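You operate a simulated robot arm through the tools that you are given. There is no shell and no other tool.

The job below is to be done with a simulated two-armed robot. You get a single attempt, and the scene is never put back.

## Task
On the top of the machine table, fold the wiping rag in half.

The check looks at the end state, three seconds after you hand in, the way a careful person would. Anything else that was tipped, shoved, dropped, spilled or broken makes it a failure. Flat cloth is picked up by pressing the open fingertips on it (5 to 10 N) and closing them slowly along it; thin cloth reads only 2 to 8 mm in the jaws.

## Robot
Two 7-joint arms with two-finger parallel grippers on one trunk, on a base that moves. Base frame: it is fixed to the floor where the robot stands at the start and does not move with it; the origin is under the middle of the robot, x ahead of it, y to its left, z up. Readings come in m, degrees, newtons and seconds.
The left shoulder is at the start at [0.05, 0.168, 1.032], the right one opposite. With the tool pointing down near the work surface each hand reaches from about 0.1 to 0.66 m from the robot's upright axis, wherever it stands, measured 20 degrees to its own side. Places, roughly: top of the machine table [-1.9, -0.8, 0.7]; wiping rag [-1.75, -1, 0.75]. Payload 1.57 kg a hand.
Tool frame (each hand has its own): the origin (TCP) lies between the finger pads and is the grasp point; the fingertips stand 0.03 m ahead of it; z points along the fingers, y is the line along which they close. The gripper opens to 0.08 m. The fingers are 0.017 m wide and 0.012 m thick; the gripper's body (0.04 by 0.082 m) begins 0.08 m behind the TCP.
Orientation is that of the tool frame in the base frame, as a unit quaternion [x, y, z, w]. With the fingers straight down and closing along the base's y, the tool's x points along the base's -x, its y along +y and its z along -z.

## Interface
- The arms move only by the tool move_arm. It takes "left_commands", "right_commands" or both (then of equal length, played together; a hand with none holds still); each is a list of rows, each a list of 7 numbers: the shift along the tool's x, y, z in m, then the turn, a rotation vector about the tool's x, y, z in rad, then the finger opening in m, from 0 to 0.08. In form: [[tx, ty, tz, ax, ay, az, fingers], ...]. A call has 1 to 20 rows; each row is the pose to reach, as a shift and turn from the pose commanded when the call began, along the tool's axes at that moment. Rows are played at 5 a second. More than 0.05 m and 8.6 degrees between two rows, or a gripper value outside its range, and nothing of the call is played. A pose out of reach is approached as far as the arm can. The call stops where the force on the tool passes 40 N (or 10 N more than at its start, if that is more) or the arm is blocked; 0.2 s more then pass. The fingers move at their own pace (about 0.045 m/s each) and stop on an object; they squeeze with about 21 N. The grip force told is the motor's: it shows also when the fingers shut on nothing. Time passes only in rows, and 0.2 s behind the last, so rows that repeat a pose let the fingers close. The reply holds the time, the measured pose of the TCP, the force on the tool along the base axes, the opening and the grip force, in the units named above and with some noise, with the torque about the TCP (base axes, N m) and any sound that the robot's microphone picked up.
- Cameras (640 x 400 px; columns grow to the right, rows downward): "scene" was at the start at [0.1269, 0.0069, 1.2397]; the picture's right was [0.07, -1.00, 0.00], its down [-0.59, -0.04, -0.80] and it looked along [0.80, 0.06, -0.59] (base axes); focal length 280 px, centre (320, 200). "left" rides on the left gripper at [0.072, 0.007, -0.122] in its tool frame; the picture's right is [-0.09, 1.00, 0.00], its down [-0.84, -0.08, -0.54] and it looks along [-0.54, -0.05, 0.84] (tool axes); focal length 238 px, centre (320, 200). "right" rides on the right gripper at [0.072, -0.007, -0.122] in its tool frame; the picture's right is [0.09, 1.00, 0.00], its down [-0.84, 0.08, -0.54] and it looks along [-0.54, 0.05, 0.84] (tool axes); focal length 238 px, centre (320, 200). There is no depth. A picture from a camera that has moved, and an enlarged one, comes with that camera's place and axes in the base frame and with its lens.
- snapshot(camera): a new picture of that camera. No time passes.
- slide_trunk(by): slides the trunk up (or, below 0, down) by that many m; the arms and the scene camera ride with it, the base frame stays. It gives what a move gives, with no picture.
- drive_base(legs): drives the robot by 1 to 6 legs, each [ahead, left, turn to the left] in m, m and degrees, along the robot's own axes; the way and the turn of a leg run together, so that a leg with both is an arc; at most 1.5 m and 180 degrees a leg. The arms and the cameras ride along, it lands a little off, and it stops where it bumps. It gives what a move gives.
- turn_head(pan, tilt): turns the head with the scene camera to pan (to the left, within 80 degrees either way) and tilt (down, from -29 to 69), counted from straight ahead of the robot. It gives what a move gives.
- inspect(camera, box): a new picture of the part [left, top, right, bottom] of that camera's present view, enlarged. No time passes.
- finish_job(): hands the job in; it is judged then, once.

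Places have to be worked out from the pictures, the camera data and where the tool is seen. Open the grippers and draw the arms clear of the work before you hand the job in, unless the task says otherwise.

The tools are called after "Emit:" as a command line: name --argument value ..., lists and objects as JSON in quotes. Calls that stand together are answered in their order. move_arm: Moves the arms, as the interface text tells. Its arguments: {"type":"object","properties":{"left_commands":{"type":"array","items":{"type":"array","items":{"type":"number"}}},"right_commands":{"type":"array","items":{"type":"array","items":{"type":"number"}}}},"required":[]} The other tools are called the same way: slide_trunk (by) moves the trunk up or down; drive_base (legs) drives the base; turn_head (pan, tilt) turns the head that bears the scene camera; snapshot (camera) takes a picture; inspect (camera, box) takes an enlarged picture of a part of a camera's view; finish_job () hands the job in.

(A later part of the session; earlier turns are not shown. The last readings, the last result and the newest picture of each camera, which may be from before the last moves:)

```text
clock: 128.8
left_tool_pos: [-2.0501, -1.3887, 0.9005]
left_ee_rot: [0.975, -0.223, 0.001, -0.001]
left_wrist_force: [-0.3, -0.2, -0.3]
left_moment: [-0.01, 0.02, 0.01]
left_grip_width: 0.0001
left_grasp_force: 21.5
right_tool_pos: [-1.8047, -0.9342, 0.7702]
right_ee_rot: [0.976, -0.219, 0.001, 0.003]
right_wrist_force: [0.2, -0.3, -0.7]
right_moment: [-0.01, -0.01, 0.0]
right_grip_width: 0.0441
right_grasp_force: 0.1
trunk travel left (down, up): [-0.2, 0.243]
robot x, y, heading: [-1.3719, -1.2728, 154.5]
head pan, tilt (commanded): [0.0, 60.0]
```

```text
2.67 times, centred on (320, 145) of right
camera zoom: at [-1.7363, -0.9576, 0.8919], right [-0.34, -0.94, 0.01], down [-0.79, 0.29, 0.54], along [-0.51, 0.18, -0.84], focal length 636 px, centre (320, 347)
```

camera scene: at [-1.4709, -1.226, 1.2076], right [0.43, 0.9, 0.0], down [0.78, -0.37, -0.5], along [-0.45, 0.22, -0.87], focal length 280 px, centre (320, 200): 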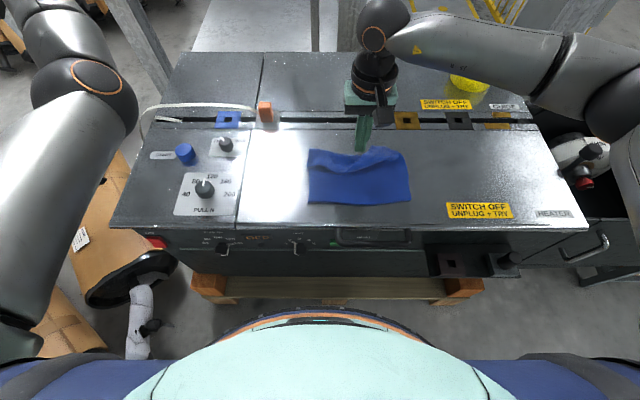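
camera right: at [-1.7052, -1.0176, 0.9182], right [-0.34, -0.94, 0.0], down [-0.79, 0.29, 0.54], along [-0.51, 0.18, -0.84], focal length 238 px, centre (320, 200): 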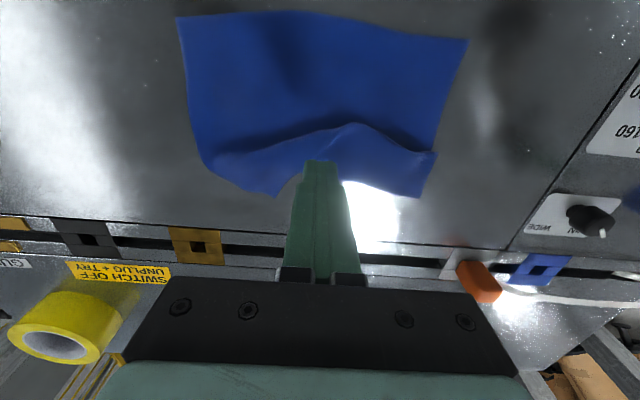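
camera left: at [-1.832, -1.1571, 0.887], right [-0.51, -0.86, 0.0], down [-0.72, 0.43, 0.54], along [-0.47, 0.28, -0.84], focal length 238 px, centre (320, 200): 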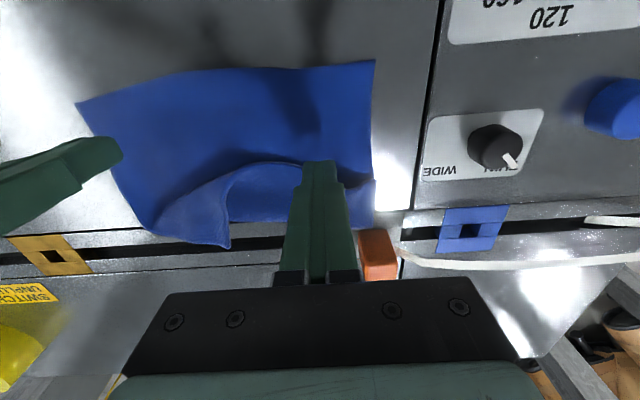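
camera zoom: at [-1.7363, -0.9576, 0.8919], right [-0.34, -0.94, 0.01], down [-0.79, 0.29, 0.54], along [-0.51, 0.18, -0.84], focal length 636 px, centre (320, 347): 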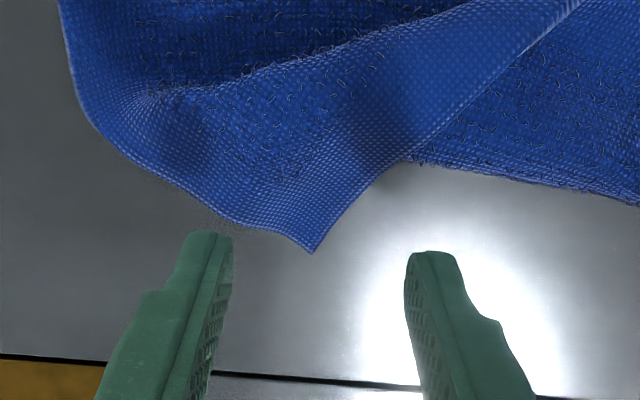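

The tip sits centred 1.1 cm ahead of the TCP between the fingers. I descend to the surface and close on it slowly.

Emit:
move_arm --right_commands '[[0, -0.001, 0.012, 0, 0, 0, 0.044], [0, -0.001, 0.024, 0, 0, 0, 0.044], [0, -0.001, 0.032, 0, 0, 0, 0.044], [0, -0.001, 0.036, 0, 0, 0, 0.044], [0, -0.001, 0.038, 0, 0, 0, 0.042], [0, -0.001, 0.038, 0, 0, 0, 0.038], [0, -0.001, 0.038, 0, 0, 0, 0.034], [0, -0.001, 0.038, 0, 0, 0, 0.03], [0, -0.001, 0.038, 0, 0, 0, 0.026], [0, -0.001, 0.038, 0, 0, 0, 0.022], [0, -0.001, 0.038, 0, 0, 0, 0.018], [0, -0.001, 0.038, 0, 0, 0, 0.014], [0, -0.001, 0.038, 0, 0, 0, 0.01], [0, -0.001, 0.038, 0, 0, 0, 0.006], [0, -0.001, 0.038, 0, 0, 0, 0.002], [0, -0.001, 0.038, 0, 0, 0, 0.0], [0, -0.001, 0.038, 0, 0, 0, 0.0], [0, -0.001, 0.038, 0, 0, 0, 0.0]]'

Emit:
inspect --camera "right" --box '[200, 70, 440, 220]'

```text
clock: 132.6
left_tool_pos: [-2.0486, -1.3879, 0.9023]
left_ee_rot: [0.975, -0.223, 0.001, -0.001]
left_wrist_force: [-0.6, 0.2, -0.2]
left_moment: [-0.03, 0.0, -0.02]
left_grip_width: 0.0001
left_grasp_force: 20.9
right_tool_pos: [-1.801, -0.9325, 0.733]
right_ee_rot: [0.975, -0.22, 0.0, 0.003]
right_wrist_force: [0.3, 0.7, 7.1]
right_moment: [0.04, -0.07, 0.0]
right_grip_width: 0.003
right_grasp_force: 20.8
trunk travel left (down, up): [-0.2, 0.243]
robot x, y, heading: [-1.3738, -1.2714, 154.5]
head pan, tilt (commanded): [0.0, 60.0]
```

```text
2.67 times, centred on (320, 145) of right
camera zoom: at [-1.7346, -0.9567, 0.8543], right [-0.34, -0.94, 0.01], down [-0.79, 0.29, 0.54], along [-0.51, 0.18, -0.84], focal length 636 px, centre (320, 347)
```

zoom: 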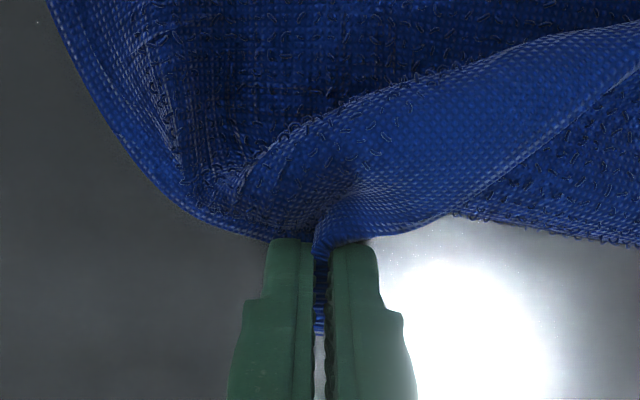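

Corner R is caught at 3 mm. I lift it 2 cm and draw it 5 cm forward and 6 cm right toward its flat place.

Emit:
move_arm --right_commands '[[0, 0, -0.012, 0, 0, 0, 0.0], [-0.004, -0.006, -0.022, 0, 0, 0, 0.0], [-0.012, -0.016, -0.025, 0, 0, 0, 0.0], [-0.022, -0.028, -0.025, 0, 0, 0, 0.0], [-0.032, -0.04, -0.022, 0, 0, 0, 0.0], [-0.042, -0.05, -0.018, 0, 0, 0, 0.0], [-0.048, -0.057, -0.01, 0, 0, 0, 0.0], [-0.05, -0.06, -0.003, 0, 0, 0, 0.0]]'

Emit:
snapshot --camera "right"

Emit:
inspect --camera "scene" --box '[280, 120, 440, 220]'

```text
clock: 134.4
left_tool_pos: [-2.049, -1.3875, 0.9006]
left_ee_rot: [0.975, -0.223, 0.001, -0.001]
left_wrist_force: [-0.2, 0.1, 0.1]
left_moment: [0.01, -0.01, 0.03]
left_grip_width: 0.0
left_grasp_force: 20.8
right_tool_pos: [-1.823, -0.8569, 0.7361]
right_ee_rot: [0.976, -0.218, 0.0, 0.003]
right_wrist_force: [0.2, -1.7, 0.2]
right_moment: [0.0, -0.07, -0.01]
right_grip_width: 0.0025
right_grasp_force: 21.0
trunk travel left (down, up): [-0.2, 0.243]
robot x, y, heading: [-1.376, -1.2715, 154.3]
head pan, tilt (commanded): [0.0, 60.0]
```

```text
taken
camera right: at [-1.7551, -0.8802, 0.8573], right [-0.34, -0.94, 0.01], down [-0.79, 0.29, 0.54], along [-0.51, 0.18, -0.84], focal length 238 px, centre (320, 200)
```

right: 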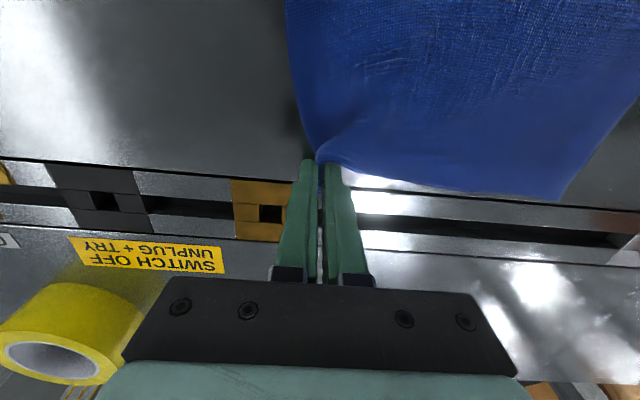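

```text
4.00 times, centred on (360, 170) of scene
camera zoom: at [-1.4708, -1.2261, 1.2078], right [0.43, 0.9, 0.0], down [0.78, -0.37, -0.5], along [-0.45, 0.22, -0.87], focal length 1119 px, centre (160, 320)
```

zoom: 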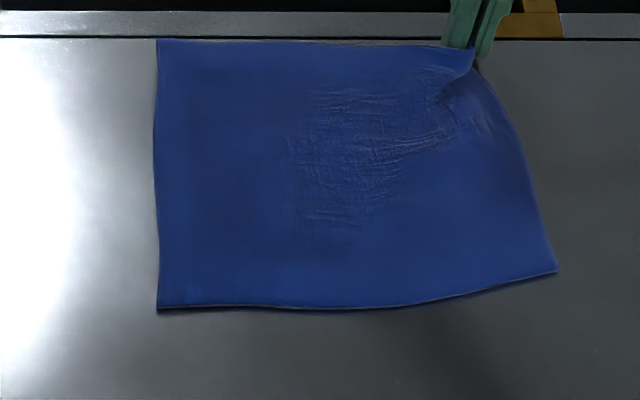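

The rag has opened out completely flat. I set corner R down, open the fingers gently and lift away.

Emit:
move_arm --right_commands '[[0, 0, 0.002, 0, 0, 0, 0.0], [0, 0, 0.002, 0, 0, 0, 0.01], [0, 0, 0.001, 0, 0, 0, 0.02], [0, 0, 0.0, 0, 0, 0, 0.03], [0, 0, -0.012, 0, 0, 0, 0.035], [0, 0, -0.03, 0, 0, 0, 0.035], [0, -0.01, -0.055, 0, 0, 0, 0.035], [0.01, -0.04, -0.07, 0, 0, 0, 0.035], [0.03, -0.08, -0.07, 0, 0, 0, 0.035]]'

Emit:
snapshot --camera "scene"

Emit:
inspect --camera "scene" --box '[280, 110, 440, 210]'

```text
clock: 136.4
left_tool_pos: [-2.0484, -1.3875, 0.9009]
left_ee_rot: [0.975, -0.223, 0.001, -0.002]
left_wrist_force: [-0.1, 0.1, 0.0]
left_moment: [0.02, -0.02, -0.04]
left_grip_width: 0.0
left_grasp_force: 21.0
right_tool_pos: [-1.7611, -0.7983, 0.8045]
right_ee_rot: [0.976, -0.22, 0.0, 0.003]
right_wrist_force: [0.1, 0.0, -0.4]
right_moment: [-0.02, 0.01, -0.04]
right_grip_width: 0.0352
right_grasp_force: 0.1
trunk travel left (down, up): [-0.2, 0.243]
robot x, y, heading: [-1.3734, -1.2723, 154.4]
head pan, tilt (commanded): [0.0, 60.0]
```

```text
taken
camera scene: at [-1.4707, -1.2258, 1.2077], right [0.43, 0.9, 0.0], down [0.78, -0.37, -0.5], along [-0.45, 0.21, -0.87], focal length 280 px, centre (320, 200)
```

scene: 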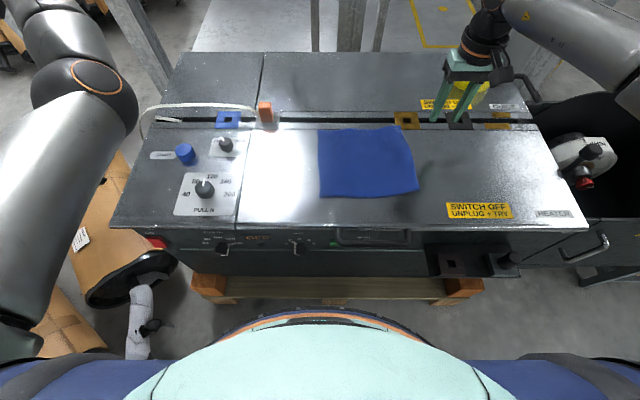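

```text
4.00 times, centred on (360, 160) of scene
camera zoom: at [-1.4707, -1.2258, 1.2077], right [0.43, 0.9, 0.0], down [0.78, -0.37, -0.5], along [-0.45, 0.21, -0.87], focal length 1119 px, centre (160, 360)
```

zoom: 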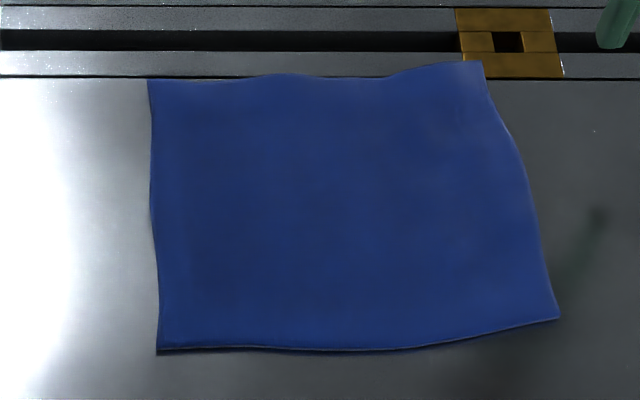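

The rag is flat again: far edge middle at about (0.598, -0.103) in my frame, turned about 4°. I will fold it with the right hand alone by its far-edge middle, so I move there with the tool turned 4° to match.

Emit:
move_arm --right_commands '[[-0.008, 0.032, 0.004, 0, 0, -0.014, 0.04], [-0.016, 0.064, 0.008, 0, 0, -0.028, 0.04], [-0.024, 0.096, 0.012, 0, 0, -0.042, 0.04], [-0.032, 0.128, 0.018, 0, 0, -0.056, 0.04], [-0.041, 0.158, 0.025, 0, 0, -0.07, 0.04], [-0.041, 0.158, 0.03, 0, 0, -0.07, 0.04], [-0.041, 0.158, 0.03, 0, 0, -0.07, 0.04]]'

Emit:
snapshot --camera "right"

Emit:
inspect --camera "right" --box '[200, 70, 440, 220]'

```text
clock: 138.0
left_tool_pos: [-2.0495, -1.3877, 0.9018]
left_ee_rot: [0.975, -0.224, 0.001, -0.001]
left_wrist_force: [0.2, -0.3, -0.3]
left_moment: [0.02, -0.01, 0.0]
left_grip_width: 0.0
left_grasp_force: 20.7
right_tool_pos: [-1.8657, -0.9231, 0.7752]
right_ee_rot: [0.983, -0.186, 0.001, 0.003]
right_wrist_force: [-0.1, -0.6, 0.6]
right_moment: [-0.01, 0.01, 0.02]
right_grip_width: 0.0401
right_grasp_force: 0.2
trunk travel left (down, up): [-0.2, 0.243]
robot x, y, heading: [-1.3766, -1.2732, 154.4]
head pan, tilt (commanded): [0.0, 60.0]
```

```text
taken
camera right: at [-1.7959, -0.9421, 0.8963], right [-0.28, -0.96, 0.01], down [-0.81, 0.24, 0.54], along [-0.52, 0.15, -0.84], focal length 238 px, centre (320, 200)
```

right: 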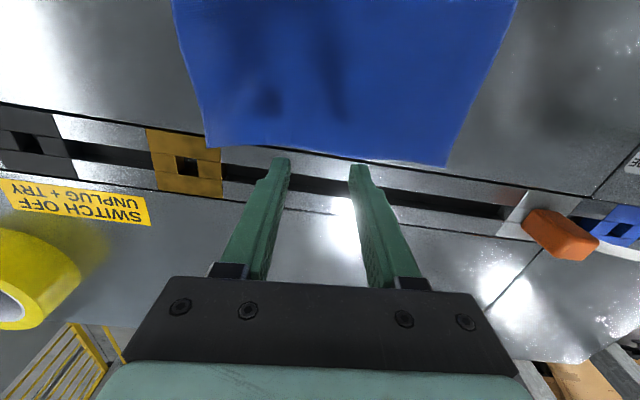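

```text
2.67 times, centred on (320, 145) of right
camera zoom: at [-1.7959, -0.9421, 0.8963], right [-0.28, -0.96, 0.01], down [-0.81, 0.24, 0.54], along [-0.52, 0.15, -0.84], focal length 636 px, centre (320, 347)
```

zoom: 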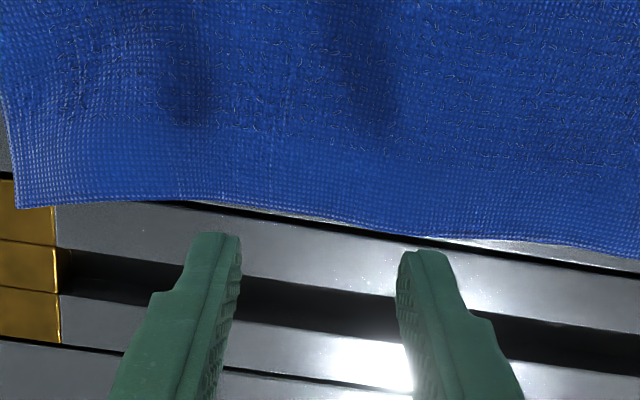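

The edge middle lies 2 mm ahead of the TCP and about 7 mm to its left, and overall the tool is square to the rag. I correct that and press down on the edge.

Emit:
move_arm --right_commands '[[0.001, 0.004, 0.012, 0, 0, 0, 0.042], [0.001, 0.007, 0.024, 0, 0, 0, 0.042], [0.001, 0.007, 0.034, 0, 0, 0, 0.042], [0.001, 0.007, 0.039, 0, 0, 0, 0.042], [0.001, 0.007, 0.041, 0, 0, 0, 0.042], [0.001, 0.007, 0.0425, 0, 0, 0, 0.042], [0.001, 0.007, 0.0425, 0, 0, 0, 0.042]]'

Emit:
inspect --camera "right" --box '[200, 70, 440, 220]'

```text
clock: 139.6
left_tool_pos: [-2.0493, -1.3891, 0.9005]
left_ee_rot: [0.975, -0.223, 0.001, -0.001]
left_wrist_force: [0.0, 0.9, -0.2]
left_moment: [0.0, 0.03, 0.02]
left_grip_width: 0.0
left_grasp_force: 20.8
right_tool_pos: [-1.8687, -0.9301, 0.7339]
right_ee_rot: [0.983, -0.185, 0.001, 0.003]
right_wrist_force: [0.6, 0.6, 3.7]
right_moment: [0.05, -0.04, 0.05]
right_grip_width: 0.0422
right_grasp_force: 0.1
trunk travel left (down, up): [-0.2, 0.243]
robot x, y, heading: [-1.3738, -1.2731, 154.3]
head pan, tilt (commanded): [0.0, 60.0]
```

```text
2.67 times, centred on (320, 145) of right
camera zoom: at [-1.798, -0.9492, 0.8551], right [-0.28, -0.96, 0.01], down [-0.81, 0.24, 0.54], along [-0.52, 0.15, -0.84], focal length 636 px, centre (320, 347)
```

zoom: 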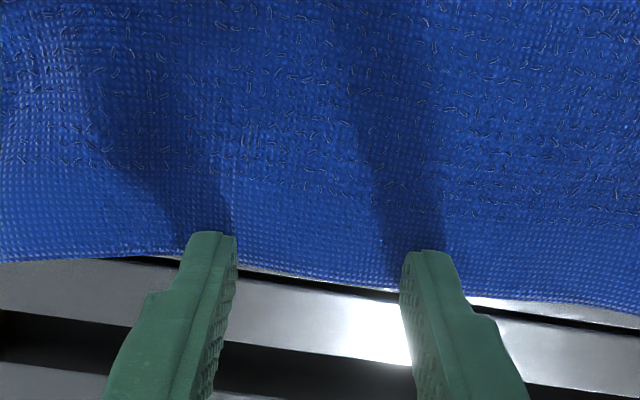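

About 9 mm of cloth lies under the fingertips at 3.7 N. I add a little pressure and close slowly.

Emit:
move_arm --right_commands '[[0.001, 0, 0.0008, 0, 0, 0, 0.042], [0.001, 0, 0.001, 0, 0, 0, 0.039], [0.001, 0, 0.001, 0, 0, 0, 0.036], [0.001, 0, 0.001, 0, 0, 0, 0.034], [0.001, 0, 0.001, 0, 0, 0, 0.032], [0.001, 0, 0.001, 0, 0, 0, 0.03], [0.001, 0, 0.001, 0, 0, 0, 0.028], [0.001, 0, 0.001, 0, 0, 0, 0.026], [0.001, 0, 0.001, 0, 0, 0, 0.024], [0.001, 0, 0.001, 0, 0, 0, 0.022], [0.001, 0, 0.001, 0, 0, 0, 0.02], [0.001, 0, 0.001, 0, 0, 0, 0.018], [0.001, 0, 0.001, 0, 0, 0, 0.015], [0.001, 0, 0.001, 0, 0, 0, 0.012], [0.001, 0, 0.001, 0, 0, 0, 0.009], [0.001, 0, 0.001, 0, 0, 0, 0.006], [0.001, 0, 0.001, 0, 0, 0, 0.003], [0.001, 0, 0.001, 0, 0, 0, 0.0], [0.001, 0, 0.001, 0, 0, 0, 0.0], [0.001, 0, 0.001, 0, 0, 0, 0.0]]'

Emit:
inspect --camera "right" --box '[200, 70, 440, 220]'

Emit:
snapshot --camera "right"

```text
clock: 143.8
left_tool_pos: [-2.0475, -1.3889, 0.9011]
left_ee_rot: [0.975, -0.223, 0.002, -0.002]
left_wrist_force: [-0.2, 1.5, 0.3]
left_moment: [-0.01, -0.02, -0.03]
left_grip_width: 0.0
left_grasp_force: 20.9
right_tool_pos: [-1.8658, -0.9301, 0.7331]
right_ee_rot: [0.983, -0.186, 0.0, 0.002]
right_wrist_force: [0.4, 2.4, 12.0]
right_moment: [0.02, -0.03, 0.01]
right_grip_width: 0.004
right_grasp_force: 21.0
trunk travel left (down, up): [-0.2, 0.243]
robot x, y, heading: [-1.3759, -1.2753, 154.5]
head pan, tilt (commanded): [0.0, 60.0]
```

```text
2.67 times, centred on (320, 145) of right
camera zoom: at [-1.7964, -0.9496, 0.8542], right [-0.28, -0.96, 0.0], down [-0.81, 0.24, 0.54], along [-0.52, 0.15, -0.84], focal length 636 px, centre (320, 347)
```

zoom: 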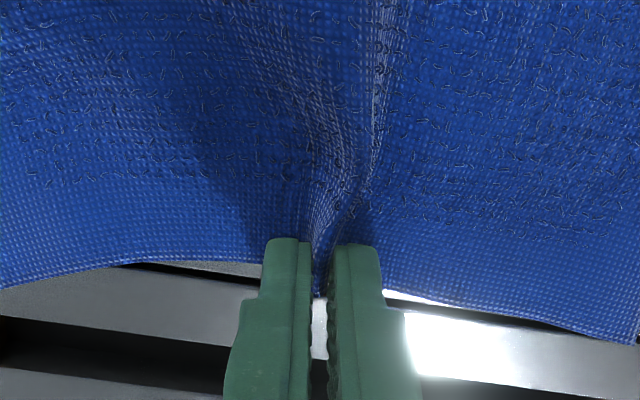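

```text
taken
camera right: at [-1.7964, -0.9496, 0.8542], right [-0.28, -0.96, 0.0], down [-0.81, 0.24, 0.54], along [-0.52, 0.15, -0.84], focal length 238 px, centre (320, 200)
```

right: 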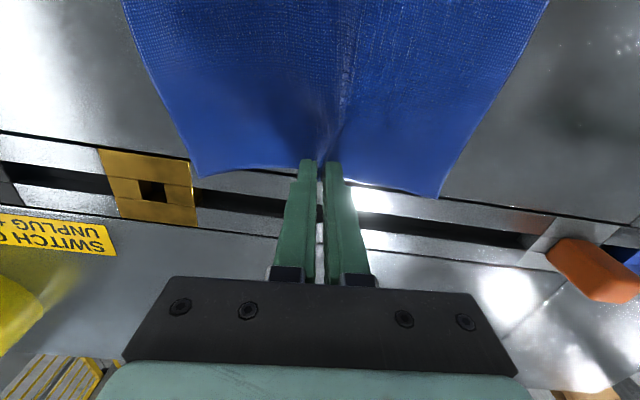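

The middle of the far edge is caught at 4 mm. I lift it along the first part of the fold arc and check.

Emit:
move_arm --right_commands '[[0.001, 0, -0.0084, 0, 0, 0, 0.0], [0.002, 0, -0.0168, 0, 0, 0, 0.0], [0.0052, 0, -0.0253, 0, 0, 0, 0.0], [0.0087, 0, -0.0338, 0, 0, 0, 0.0], [0.0136, 0, -0.0415, 0, 0, 0, 0.0], [0.0186, 0, -0.0489, 0, 0, 0, 0.0]]'

Emit:
snapshot --camera "right"

Emit:
inspect --camera "scene" --box '[280, 100, 440, 200]'

```text
clock: 145.2
left_tool_pos: [-2.0493, -1.3881, 0.9015]
left_ee_rot: [0.975, -0.223, 0.001, -0.002]
left_wrist_force: [0.3, 0.3, -0.4]
left_moment: [0.01, -0.01, -0.01]
left_grip_width: 0.0
left_grasp_force: 21.2
right_tool_pos: [-1.8484, -0.9373, 0.7817]
right_ee_rot: [0.983, -0.185, 0.001, 0.003]
right_wrist_force: [0.4, -0.2, 0.2]
right_moment: [-0.01, -0.01, 0.01]
right_grip_width: 0.0037
right_grasp_force: 20.4
trunk travel left (down, up): [-0.2, 0.243]
robot x, y, heading: [-1.37, -1.2748, 154.3]
head pan, tilt (commanded): [0.0, 60.0]
```

```text
taken
camera right: at [-1.7796, -0.9555, 0.9026], right [-0.28, -0.96, 0.01], down [-0.81, 0.24, 0.54], along [-0.52, 0.15, -0.84], focal length 238 px, centre (320, 200)
```

right: 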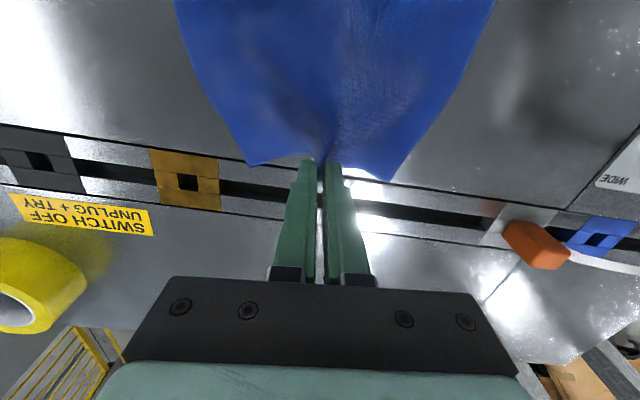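

```text
4.00 times, centred on (360, 150) of scene
camera zoom: at [-1.4709, -1.2259, 1.2077], right [0.43, 0.9, 0.0], down [0.78, -0.37, -0.5], along [-0.45, 0.21, -0.87], focal length 1119 px, centre (160, 400)
```

zoom: 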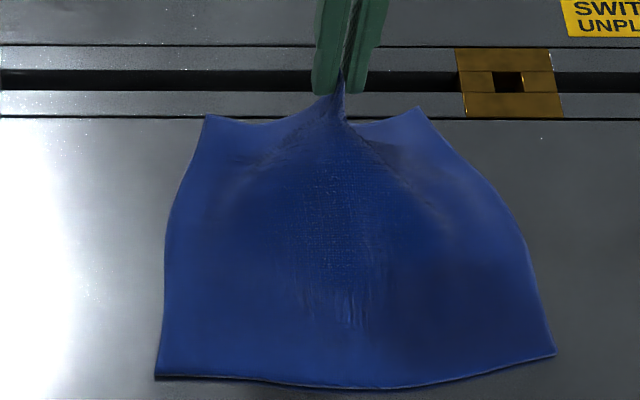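

The edge middle rises cleanly and the corners hang beside it. I carry it on over the fold line toward me, pitching the fingers forward to 50°, and stop above the near edge.

Emit:
move_arm --right_commands '[[0.0142, 0, -0.0117, 0, -0.0698, 0, 0], [0.0308, 0, -0.0209, 0, -0.1571, 0, 0], [0.04, 0, -0.0243, 0, -0.2094, 0, 0], [0.0492, 0, -0.0273, 0, -0.2618, 0, 0], [0.0589, 0, -0.0288, 0, -0.3142, 0, 0], [0.0686, 0, -0.0299, 0, -0.3665, 0, 0], [0.0783, 0, -0.0296, 0, -0.4189, 0, 0], [0.088, 0, -0.0289, 0, -0.4712, 0, 0], [0.0977, 0, -0.0272, 0, -0.5236, 0, 0], [0.1073, 0, -0.0251, 0, -0.576, 0, 0], [0.1166, 0, -0.0215, 0, -0.6283, 0, 0], [0.1258, 0, -0.0175, 0, -0.6807, 0, 0], [0.1344, 0, -0.0124, 0, -0.733, 0, 0], [0.1429, 0, -0.0069, 0, -0.7854, 0, 0], [0.1502, 0, -0.0003, 0, -0.829, 0, 0], [0.1574, 0, 0.0067, 0, -0.8727, 0, 0]]'

Emit:
snapshot --camera "right"

Emit:
snapshot --camera "scene"

```text
clock: 148.6
left_tool_pos: [-2.0493, -1.3882, 0.9021]
left_ee_rot: [0.975, -0.223, 0.002, -0.002]
left_wrist_force: [0.1, -0.6, 1.0]
left_moment: [0.04, -0.03, -0.03]
left_grip_width: 0.0
left_grasp_force: 21.2
right_tool_pos: [-1.7023, -0.9947, 0.7762]
right_ee_rot: [0.89, -0.169, -0.416, -0.076]
right_wrist_force: [-0.1, 0.4, -0.5]
right_moment: [-0.03, 0.0, 0.03]
right_grip_width: 0.0038
right_grasp_force: 20.7
trunk travel left (down, up): [-0.2, 0.243]
robot x, y, heading: [-1.3789, -1.2704, 154.4]
head pan, tilt (commanded): [0.0, 60.0]
```

```text
taken
camera right: at [-1.5699, -1.0383, 0.7979], right [-0.31, -0.95, -0.06], down [-0.14, -0.02, 0.99], along [-0.94, 0.31, -0.13], focal length 238 px, centre (320, 200)
```

right: 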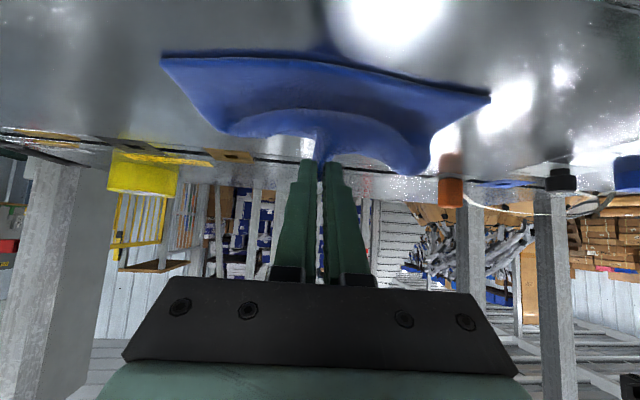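

```text
taken
camera scene: at [-1.4709, -1.226, 1.2077], right [0.43, 0.9, 0.0], down [0.78, -0.37, -0.5], along [-0.45, 0.22, -0.87], focal length 280 px, centre (320, 200)
```

scene: 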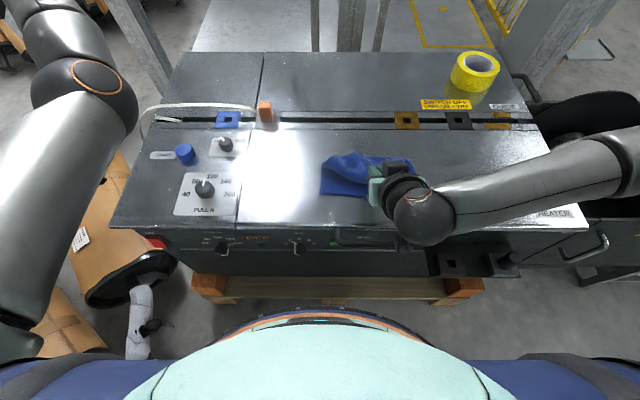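

The middle of the edge is over the near side and still gripped. I enlarge both views to judge the corners and the slack.

Emit:
inspect --camera "right" --box '[140, 30, 520, 230]'

Emit:
inspect --camera "scene" --box '[290, 125, 450, 225]'

```text
1.68 times, centred on (330, 130) of right
camera zoom: at [-1.5699, -1.0383, 0.7979], right [-0.31, -0.95, -0.06], down [-0.14, -0.02, 0.99], along [-0.94, 0.31, -0.13], focal length 401 px, centre (303, 318)
```

zoom: 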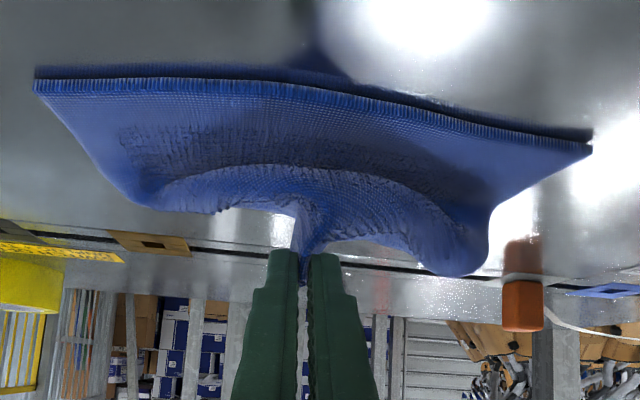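

```text
4.00 times, centred on (370, 175) of scene
camera zoom: at [-1.4709, -1.226, 1.2077], right [0.43, 0.9, 0.0], down [0.78, -0.37, -0.5], along [-0.45, 0.22, -0.87], focal length 1119 px, centre (120, 300)
```

zoom: 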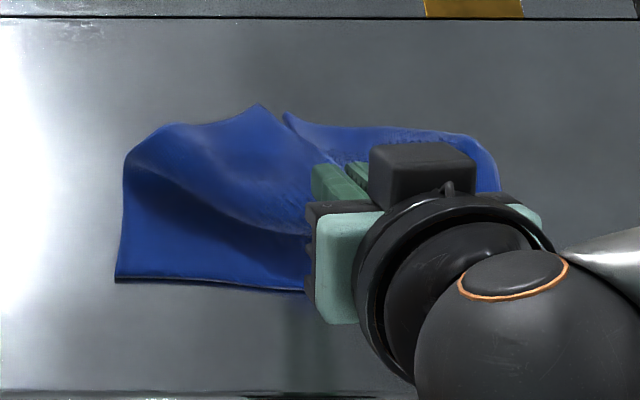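

The held middle is nearly at the near edge but the two corners trail behind it, as expected with one hand. I lay the middle down at the near edge, release it, and will then bring each corner over separately.

Emit:
move_arm --right_commands '[[0.008, 0, 0.0025, 0, 0, 0, 0], [0.016, 0, 0.005, 0, 0, 0, 0], [0.024, 0, 0.0075, 0, 0, 0, 0], [0.032, 0, 0.01, 0, 0, 0, 0], [0.034, 0, 0.0105, 0, 0, 0, 0], [0.034, 0, 0.0105, 0, 0, 0, 0.01], [0.034, 0, 0.0105, 0, 0, 0, 0.02], [0.034, 0, 0.0105, 0, 0, 0, 0.028], [0.031, 0, 0.0, 0, 0, 0, 0.03], [0.022, 0, -0.015, 0, 0, 0, 0.03], [0.01, 0, -0.035, 0, 0, 0, 0.03]]'

Emit:
inspect --camera "right" --box '[140, 0, 520, 230]'

Emit:
inspect --camera "scene" --box '[290, 125, 450, 225]'

```text
clock: 151.0
left_tool_pos: [-2.0489, -1.3887, 0.9007]
left_ee_rot: [0.975, -0.223, 0.001, -0.001]
left_wrist_force: [-0.6, 0.1, 1.2]
left_moment: [-0.02, 0.02, 0.0]
left_grip_width: 0.0001
left_grasp_force: 21.2
right_tool_pos: [-1.6712, -1.0071, 0.7894]
right_ee_rot: [0.89, -0.169, -0.415, -0.077]
right_wrist_force: [-0.3, 0.9, -0.8]
right_moment: [-0.06, -0.01, -0.01]
right_grip_width: 0.0301
right_grasp_force: 0.2
trunk travel left (down, up): [-0.2, 0.243]
robot x, y, heading: [-1.373, -1.2754, 154.5]
head pan, tilt (commanded): [0.0, 60.0]
```

```text
1.68 times, centred on (330, 115) of right
camera zoom: at [-1.539, -1.0506, 0.8124], right [-0.31, -0.95, -0.07], down [-0.14, -0.02, 0.99], along [-0.94, 0.31, -0.13], focal length 401 px, centre (303, 343)
```

zoom: 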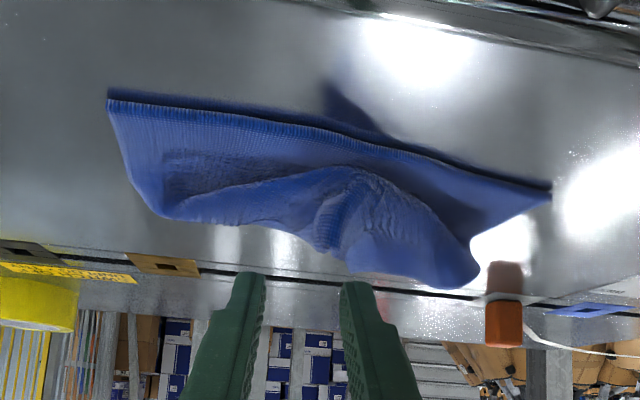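

```text
4.00 times, centred on (370, 175) of scene
camera zoom: at [-1.4709, -1.226, 1.2077], right [0.43, 0.9, 0.0], down [0.78, -0.37, -0.5], along [-0.45, 0.22, -0.87], focal length 1119 px, centre (120, 300)
```

zoom: 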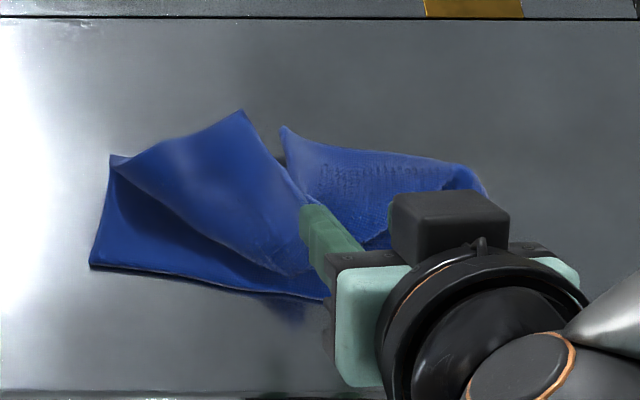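

The middle is released at the near edge. I raise the right hand clear, turning it back to vertical, to see the whole rag.

Emit:
move_arm --right_commands '[[-0.0077, 0, -0.0064, 0, 0.11, 0, 0.03], [-0.0153, -0.005, -0.0129, 0, 0.22, 0, 0.03], [-0.023, -0.015, -0.0193, 0, 0.33, 0, 0.03], [-0.0306, -0.03, -0.0257, 0, 0.44, 0, 0.03], [-0.0383, -0.05, -0.0321, 0, 0.55, 0, 0.03], [-0.046, -0.075, -0.0386, 0, 0.66, 0, 0.03], [-0.0536, -0.1, -0.045, 0, 0.77, 0, 0.03], [-0.0536, -0.13, -0.045, 0, 0.8727, 0, 0.03]]'

Emit:
snapshot --camera "scene"

Emit:
inspect --camera "scene" --box '[290, 125, 450, 225]'

Emit:
snapshot --camera "right"

```text
clock: 152.8
left_tool_pos: [-2.0495, -1.3882, 0.9018]
left_ee_rot: [0.975, -0.224, 0.002, -0.001]
left_wrist_force: [-1.0, -0.2, 0.0]
left_moment: [0.01, -0.01, 0.0]
left_grip_width: 0.0
left_grasp_force: 20.9
right_tool_pos: [-1.6252, -0.8828, 0.8588]
right_ee_rot: [0.983, -0.185, 0.001, 0.003]
right_wrist_force: [-0.2, -0.3, 0.4]
right_moment: [0.02, -0.02, 0.0]
right_grip_width: 0.0302
right_grasp_force: 0.1
trunk travel left (down, up): [-0.2, 0.243]
robot x, y, heading: [-1.3736, -1.2732, 154.6]
head pan, tilt (commanded): [0.0, 60.0]
```

```text
taken
camera scene: at [-1.4709, -1.2258, 1.2077], right [0.43, 0.9, 0.0], down [0.78, -0.37, -0.5], along [-0.45, 0.21, -0.87], focal length 280 px, centre (320, 200)
```

scene: 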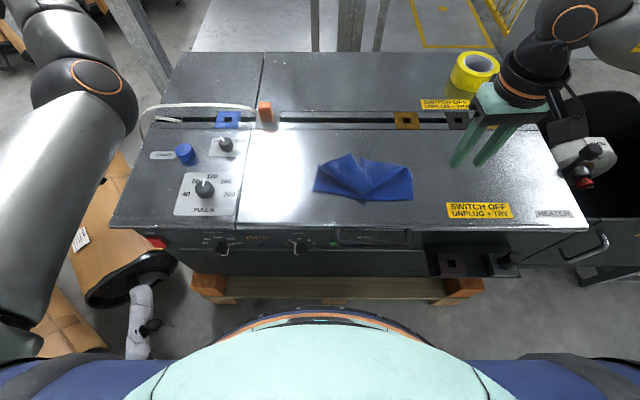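

```text
4.00 times, centred on (370, 175) of scene
camera zoom: at [-1.4709, -1.2258, 1.2077], right [0.43, 0.9, 0.0], down [0.78, -0.37, -0.5], along [-0.45, 0.21, -0.87], focal length 1119 px, centre (120, 300)
```

zoom: 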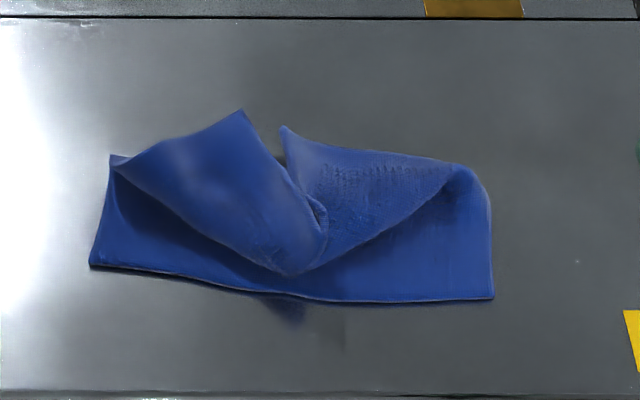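

```text
taken
camera right: at [-1.5555, -0.9016, 0.9809], right [-0.28, -0.96, 0.01], down [-0.81, 0.24, 0.54], along [-0.52, 0.14, -0.84], focal length 238 px, centre (320, 200)
```

right: 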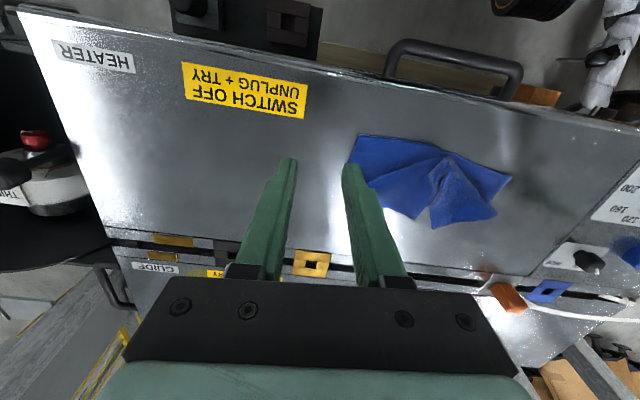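

The near edges and fold are in place, but corners T at about (0.520, -0.070) and R at (0.508, -0.092) still point forward. I bring the open right hand over T, whose tip lies over bare metal, to pull it to its near corner.

Emit:
move_arm --right_commands '[[-0.02, 0.025, 0.0, 0, 0, 0.01, 0.044], [-0.045, 0.055, 0.005, 0, 0, 0.025, 0.044], [-0.07, 0.09, 0.015, 0, 0, 0.04, 0.044], [-0.095, 0.125, 0.03, 0, 0, 0.055, 0.044], [-0.115, 0.15, 0.05, 0, 0, 0.07, 0.044], [-0.1259, 0.1652, 0.07, 0, 0, 0.07, 0.044], [-0.1259, 0.1652, 0.075, 0, 0, 0.07, 0.044]]'

Emit:
snapshot --camera "right"

Emit:
inspect --camera "right" --box '[180, 40, 500, 240]'

```text
clock: 154.4
left_tool_pos: [-2.0481, -1.3882, 0.9013]
left_ee_rot: [0.975, -0.223, 0.003, 0.0]
left_wrist_force: [0.0, 0.7, -0.5]
left_moment: [-0.03, 0.0, -0.03]
left_grip_width: 0.0
left_grasp_force: 20.6
right_tool_pos: [-1.8012, -0.9932, 0.785]
right_ee_rot: [0.976, -0.219, 0.0, 0.004]
right_wrist_force: [1.0, -0.4, 0.8]
right_moment: [0.0, 0.0, -0.01]
right_grip_width: 0.0439
right_grasp_force: 0.1
trunk travel left (down, up): [-0.2, 0.243]
robot x, y, heading: [-1.3733, -1.2766, 154.6]
head pan, tilt (commanded): [0.0, 60.0]
```

```text
taken
camera right: at [-1.7338, -1.0176, 0.9065], right [-0.34, -0.94, 0.01], down [-0.79, 0.29, 0.54], along [-0.51, 0.18, -0.84], focal length 238 px, centre (320, 200)
```

right: 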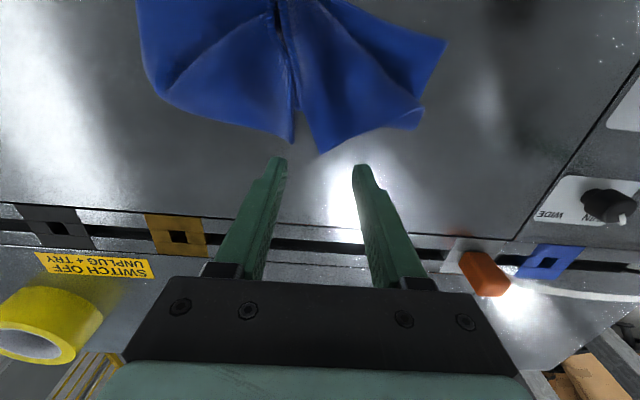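

```text
2.00 times, centred on (340, 140) of right
camera zoom: at [-1.7338, -1.0176, 0.9065], right [-0.34, -0.94, 0.01], down [-0.79, 0.29, 0.54], along [-0.51, 0.18, -0.84], focal length 477 px, centre (280, 320)
```

zoom: 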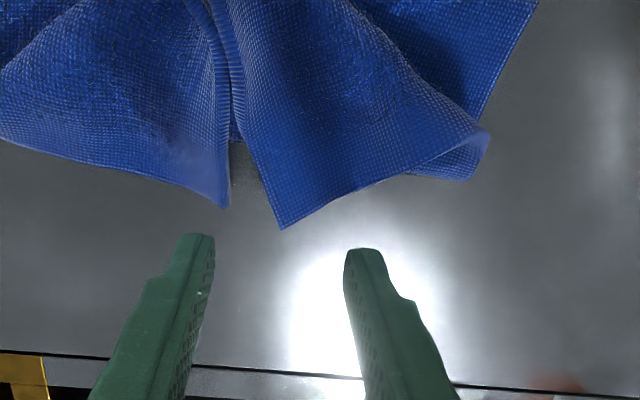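

T's tip is 7 mm ahead of the TCP, but R's tip lies close beside it on the right. I narrow the opening to 0.026 m, shift 9 mm left so that only T is straddled, and descend.

Emit:
move_arm --right_commands '[[0, 0.005, 0.01, 0, 0, 0, 0.034], [0, 0.009, 0.02, 0, 0, 0, 0.026], [0, 0.009, 0.032, 0, 0, 0, 0.026], [0, 0.009, 0.042, 0, 0, 0, 0.026], [0, 0.009, 0.049, 0, 0, 0, 0.026], [0, 0.009, 0.052, 0, 0, 0, 0.026], [0, 0.009, 0.052, 0, 0, 0, 0.026]]'

Emit:
inspect --camera "right" --box '[200, 70, 440, 220]'

```text
clock: 156.0
left_tool_pos: [-2.0493, -1.3884, 0.9014]
left_ee_rot: [0.975, -0.223, 0.001, -0.002]
left_wrist_force: [-0.6, -1.0, 0.1]
left_moment: [-0.01, 0.02, -0.02]
left_grip_width: 0.0
left_grasp_force: 21.1
right_tool_pos: [-1.806, -1.0013, 0.7329]
right_ee_rot: [0.975, -0.22, 0.0, 0.003]
right_wrist_force: [0.6, -0.8, 0.3]
right_moment: [0.02, -0.01, 0.02]
right_grip_width: 0.0256
right_grasp_force: 0.1
trunk travel left (down, up): [-0.2, 0.243]
robot x, y, heading: [-1.3742, -1.2691, 154.7]
head pan, tilt (commanded): [0.0, 60.0]
```

```text
2.67 times, centred on (320, 145) of right
camera zoom: at [-1.7379, -1.0254, 0.8545], right [-0.34, -0.94, 0.01], down [-0.79, 0.29, 0.54], along [-0.51, 0.18, -0.84], focal length 636 px, centre (320, 347)
```

zoom: 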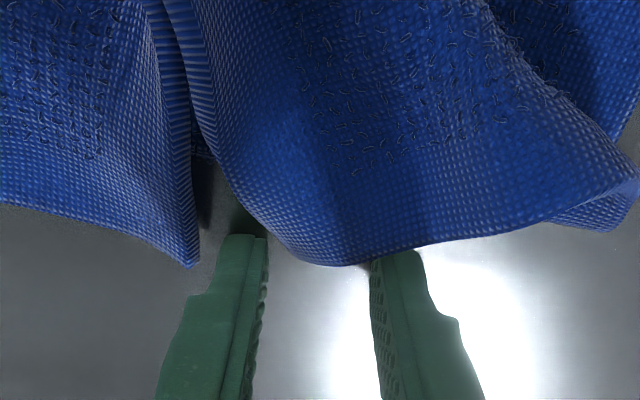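

The corner lies between the fingers, though only shallowly. I close slowly here and see whether it is caught.

Emit:
move_arm --right_commands '[[0.003, 0, 0.001, 0, 0, 0, 0.026], [0.004, 0, 0.0015, 0, 0, 0, 0.024], [0.004, 0, 0.0015, 0, 0, 0, 0.021], [0.004, 0, 0.0015, 0, 0, 0, 0.018], [0.004, 0, 0.0015, 0, 0, 0, 0.015], [0.004, 0, 0.0015, 0, 0, 0, 0.012], [0.004, 0, 0.0015, 0, 0, 0, 0.009], [0.004, 0, 0.0015, 0, 0, 0, 0.006], [0.004, 0, 0.0015, 0, 0, 0, 0.003], [0.004, 0, 0.0015, 0, 0, 0, 0.0], [0.004, 0, 0.0015, 0, 0, 0, 0.0], [0.004, 0, 0.0015, 0, 0, 0, 0.0]]'

Emit:
inspect --camera "right" --box '[200, 70, 440, 220]'

```text
clock: 158.6
left_tool_pos: [-2.0496, -1.389, 0.9005]
left_ee_rot: [0.975, -0.223, 0.003, -0.002]
left_wrist_force: [-0.1, 0.3, -0.5]
left_moment: [0.01, -0.02, -0.05]
left_grip_width: 0.0001
left_grasp_force: 21.2
right_tool_pos: [-1.8022, -1.0033, 0.7312]
right_ee_rot: [0.976, -0.219, 0.0, 0.003]
right_wrist_force: [0.1, -0.6, -0.6]
right_moment: [0.03, 0.01, -0.01]
right_grip_width: 0.0027
right_grasp_force: 21.0
trunk travel left (down, up): [-0.2, 0.243]
robot x, y, heading: [-1.3753, -1.2737, 154.3]
head pan, tilt (commanded): [0.0, 60.0]
```

```text
2.67 times, centred on (320, 145) of right
camera zoom: at [-1.7342, -1.0272, 0.8529], right [-0.34, -0.94, 0.01], down [-0.79, 0.29, 0.54], along [-0.51, 0.18, -0.84], focal length 636 px, centre (320, 347)
```

zoom: 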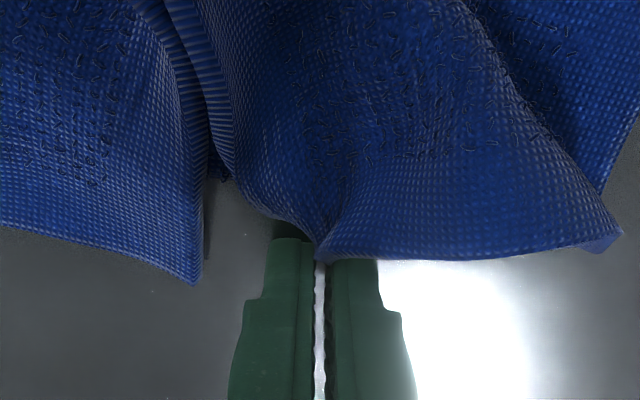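

The jaws read 2.7 mm, so T's tip is held and R is free. I lift it and carry it left and toward me to its matching near corner, turning the hand a quarter turn so the tip points outward.

Emit:
move_arm --right_commands '[[0, 0, -0.015, 0, 0, 0, 0], [0.0025, 0.0023, -0.03, 0, 0, -0.13, 0], [0.0082, 0.0078, -0.04, 0, 0, -0.26, 0], [0.0164, 0.0156, -0.045, 0, 0, -0.39, 0], [0.0246, 0.0234, -0.045, 0, 0, -0.53, 0], [0.0344, 0.0328, -0.045, 0, 0, -0.67, 0], [0.0443, 0.0421, -0.045, 0, 0, -0.81, 0], [0.0541, 0.0515, -0.04, 0, 0, -0.95, 0], [0.064, 0.0608, -0.035, 0, 0, -1.09, 0], [0.0722, 0.0686, -0.028, 0, 0, -1.23, 0], [0.0787, 0.0749, -0.02, 0, 0, -1.37, 0], [0.082, 0.078, -0.014, 0, 0, -1.5, 0]]'

Emit:
snapshot --camera "scene"

Emit:
inspect --camera "scene" --box '[280, 120, 440, 220]'

Emit:
snapshot --camera "right"

```text
clock: 161.2
left_tool_pos: [-2.049, -1.3877, 0.9012]
left_ee_rot: [0.975, -0.223, 0.003, -0.001]
left_wrist_force: [0.5, 0.5, 0.6]
left_moment: [-0.02, 0.01, 0.01]
left_grip_width: 0.0001
left_grasp_force: 21.1
right_tool_pos: [-1.7677, -1.0914, 0.7644]
right_ee_rot: [0.936, 0.351, -0.001, 0.002]
right_wrist_force: [0.3, 0.4, 0.9]
right_moment: [-0.02, -0.03, -0.05]
right_grip_width: 0.0026
right_grasp_force: 20.6
right hand out of reach, approached as far as the arm can: row 10, 11, 12
trunk travel left (down, up): [-0.2, 0.243]
robot x, y, heading: [-1.3732, -1.2711, 154.7]
head pan, tilt (commanded): [0.0, 60.0]
```

```text
taken
camera scene: at [-1.4709, -1.2259, 1.2077], right [0.43, 0.9, 0.0], down [0.78, -0.37, -0.5], along [-0.45, 0.22, -0.87], focal length 280 px, centre (320, 200)
```

scene: 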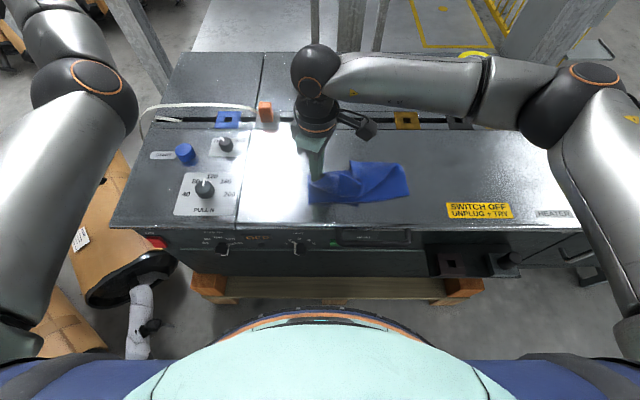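

```text
4.00 times, centred on (360, 170) of scene
camera zoom: at [-1.4709, -1.2259, 1.2077], right [0.43, 0.9, 0.0], down [0.78, -0.37, -0.5], along [-0.45, 0.22, -0.87], focal length 1119 px, centre (160, 320)
```

zoom: 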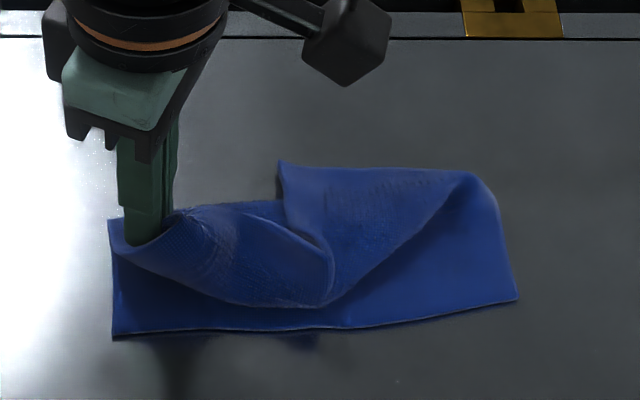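

```text
taken
camera right: at [-1.7184, -1.0378, 0.8852], right [0.72, -0.69, 0.0], down [-0.58, -0.61, 0.55], along [-0.37, -0.4, -0.84], focal length 238 px, centre (320, 200)
```

right: 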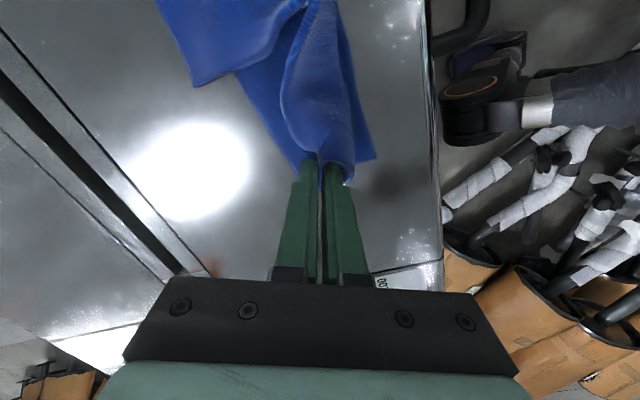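

T is now near the left end but the arm is at its reach limit with this turn, about 4 cm short of the lower corner at (0.390, 0.024). I turn the hand partly back while moving it the rest of the way toward me.

Emit:
move_arm --right_commands '[[0.0005, 0.003, -0.01, 0, 0, 0.1, 0], [0.001, 0.007, -0.012, 0, 0, 0.2, 0], [0.0015, 0.012, -0.012, 0, 0, 0.3, 0], [0.002, 0.017, -0.012, 0, 0, 0.4, 0], [0.0025, 0.022, -0.01, 0, 0, 0.5, 0], [0.003, 0.026, -0.006, 0, 0, 0.6, 0], [0.003, 0.0289, -0.002, 0, 0, 0.7, 0], [0.003, 0.0289, 0.0, 0, 0, 0.7, 0]]'

Emit:
inspect --camera "scene" --box '[280, 120, 440, 220]'

Emit:
snapshot --camera "right"

```text
clock: 163.0
left_tool_pos: [-2.0498, -1.3879, 0.9006]
left_ee_rot: [0.975, -0.223, 0.003, -0.001]
left_wrist_force: [-0.3, 0.0, -0.2]
left_moment: [-0.04, 0.01, 0.01]
left_grip_width: 0.0
left_grasp_force: 21.4
right_tool_pos: [-1.7462, -1.1101, 0.7647]
right_ee_rot: [1.0, 0.008, 0.0, 0.002]
right_wrist_force: [-0.3, 0.4, -0.5]
right_moment: [0.05, 0.02, 0.08]
right_grip_width: 0.0026
right_grasp_force: 21.4
trunk travel left (down, up): [-0.2, 0.243]
robot x, y, heading: [-1.3751, -1.2711, 154.4]
head pan, tilt (commanded): [0.0, 60.0]
```

```text
4.00 times, centred on (360, 170) of scene
camera zoom: at [-1.4709, -1.2259, 1.2077], right [0.43, 0.9, 0.0], down [0.78, -0.37, -0.5], along [-0.45, 0.22, -0.87], focal length 1119 px, centre (160, 320)
```

zoom: 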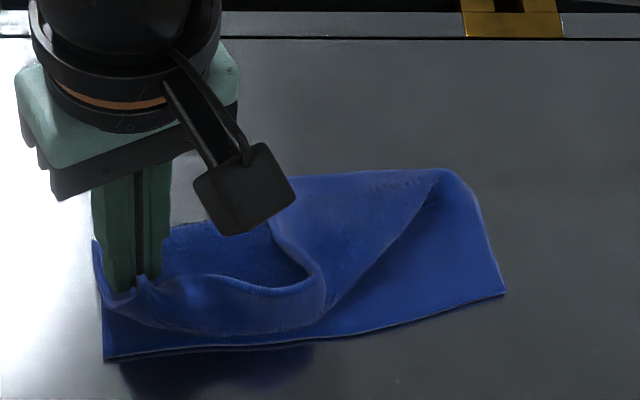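

```text
taken
camera right: at [-1.6747, -1.1012, 0.8848], right [0.11, -0.99, 0.01], down [-0.84, -0.09, 0.54], along [-0.54, -0.06, -0.84], focal length 238 px, centre (320, 200)
```

right: 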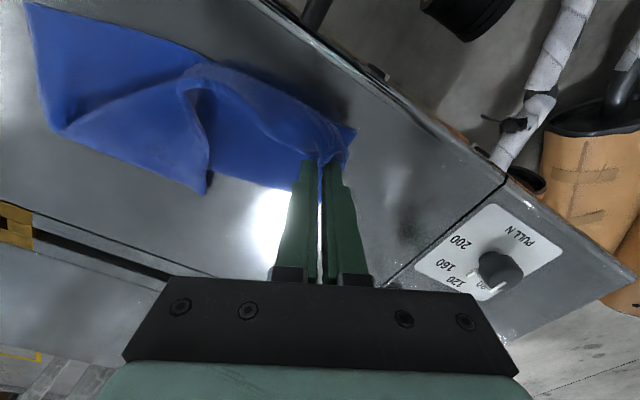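

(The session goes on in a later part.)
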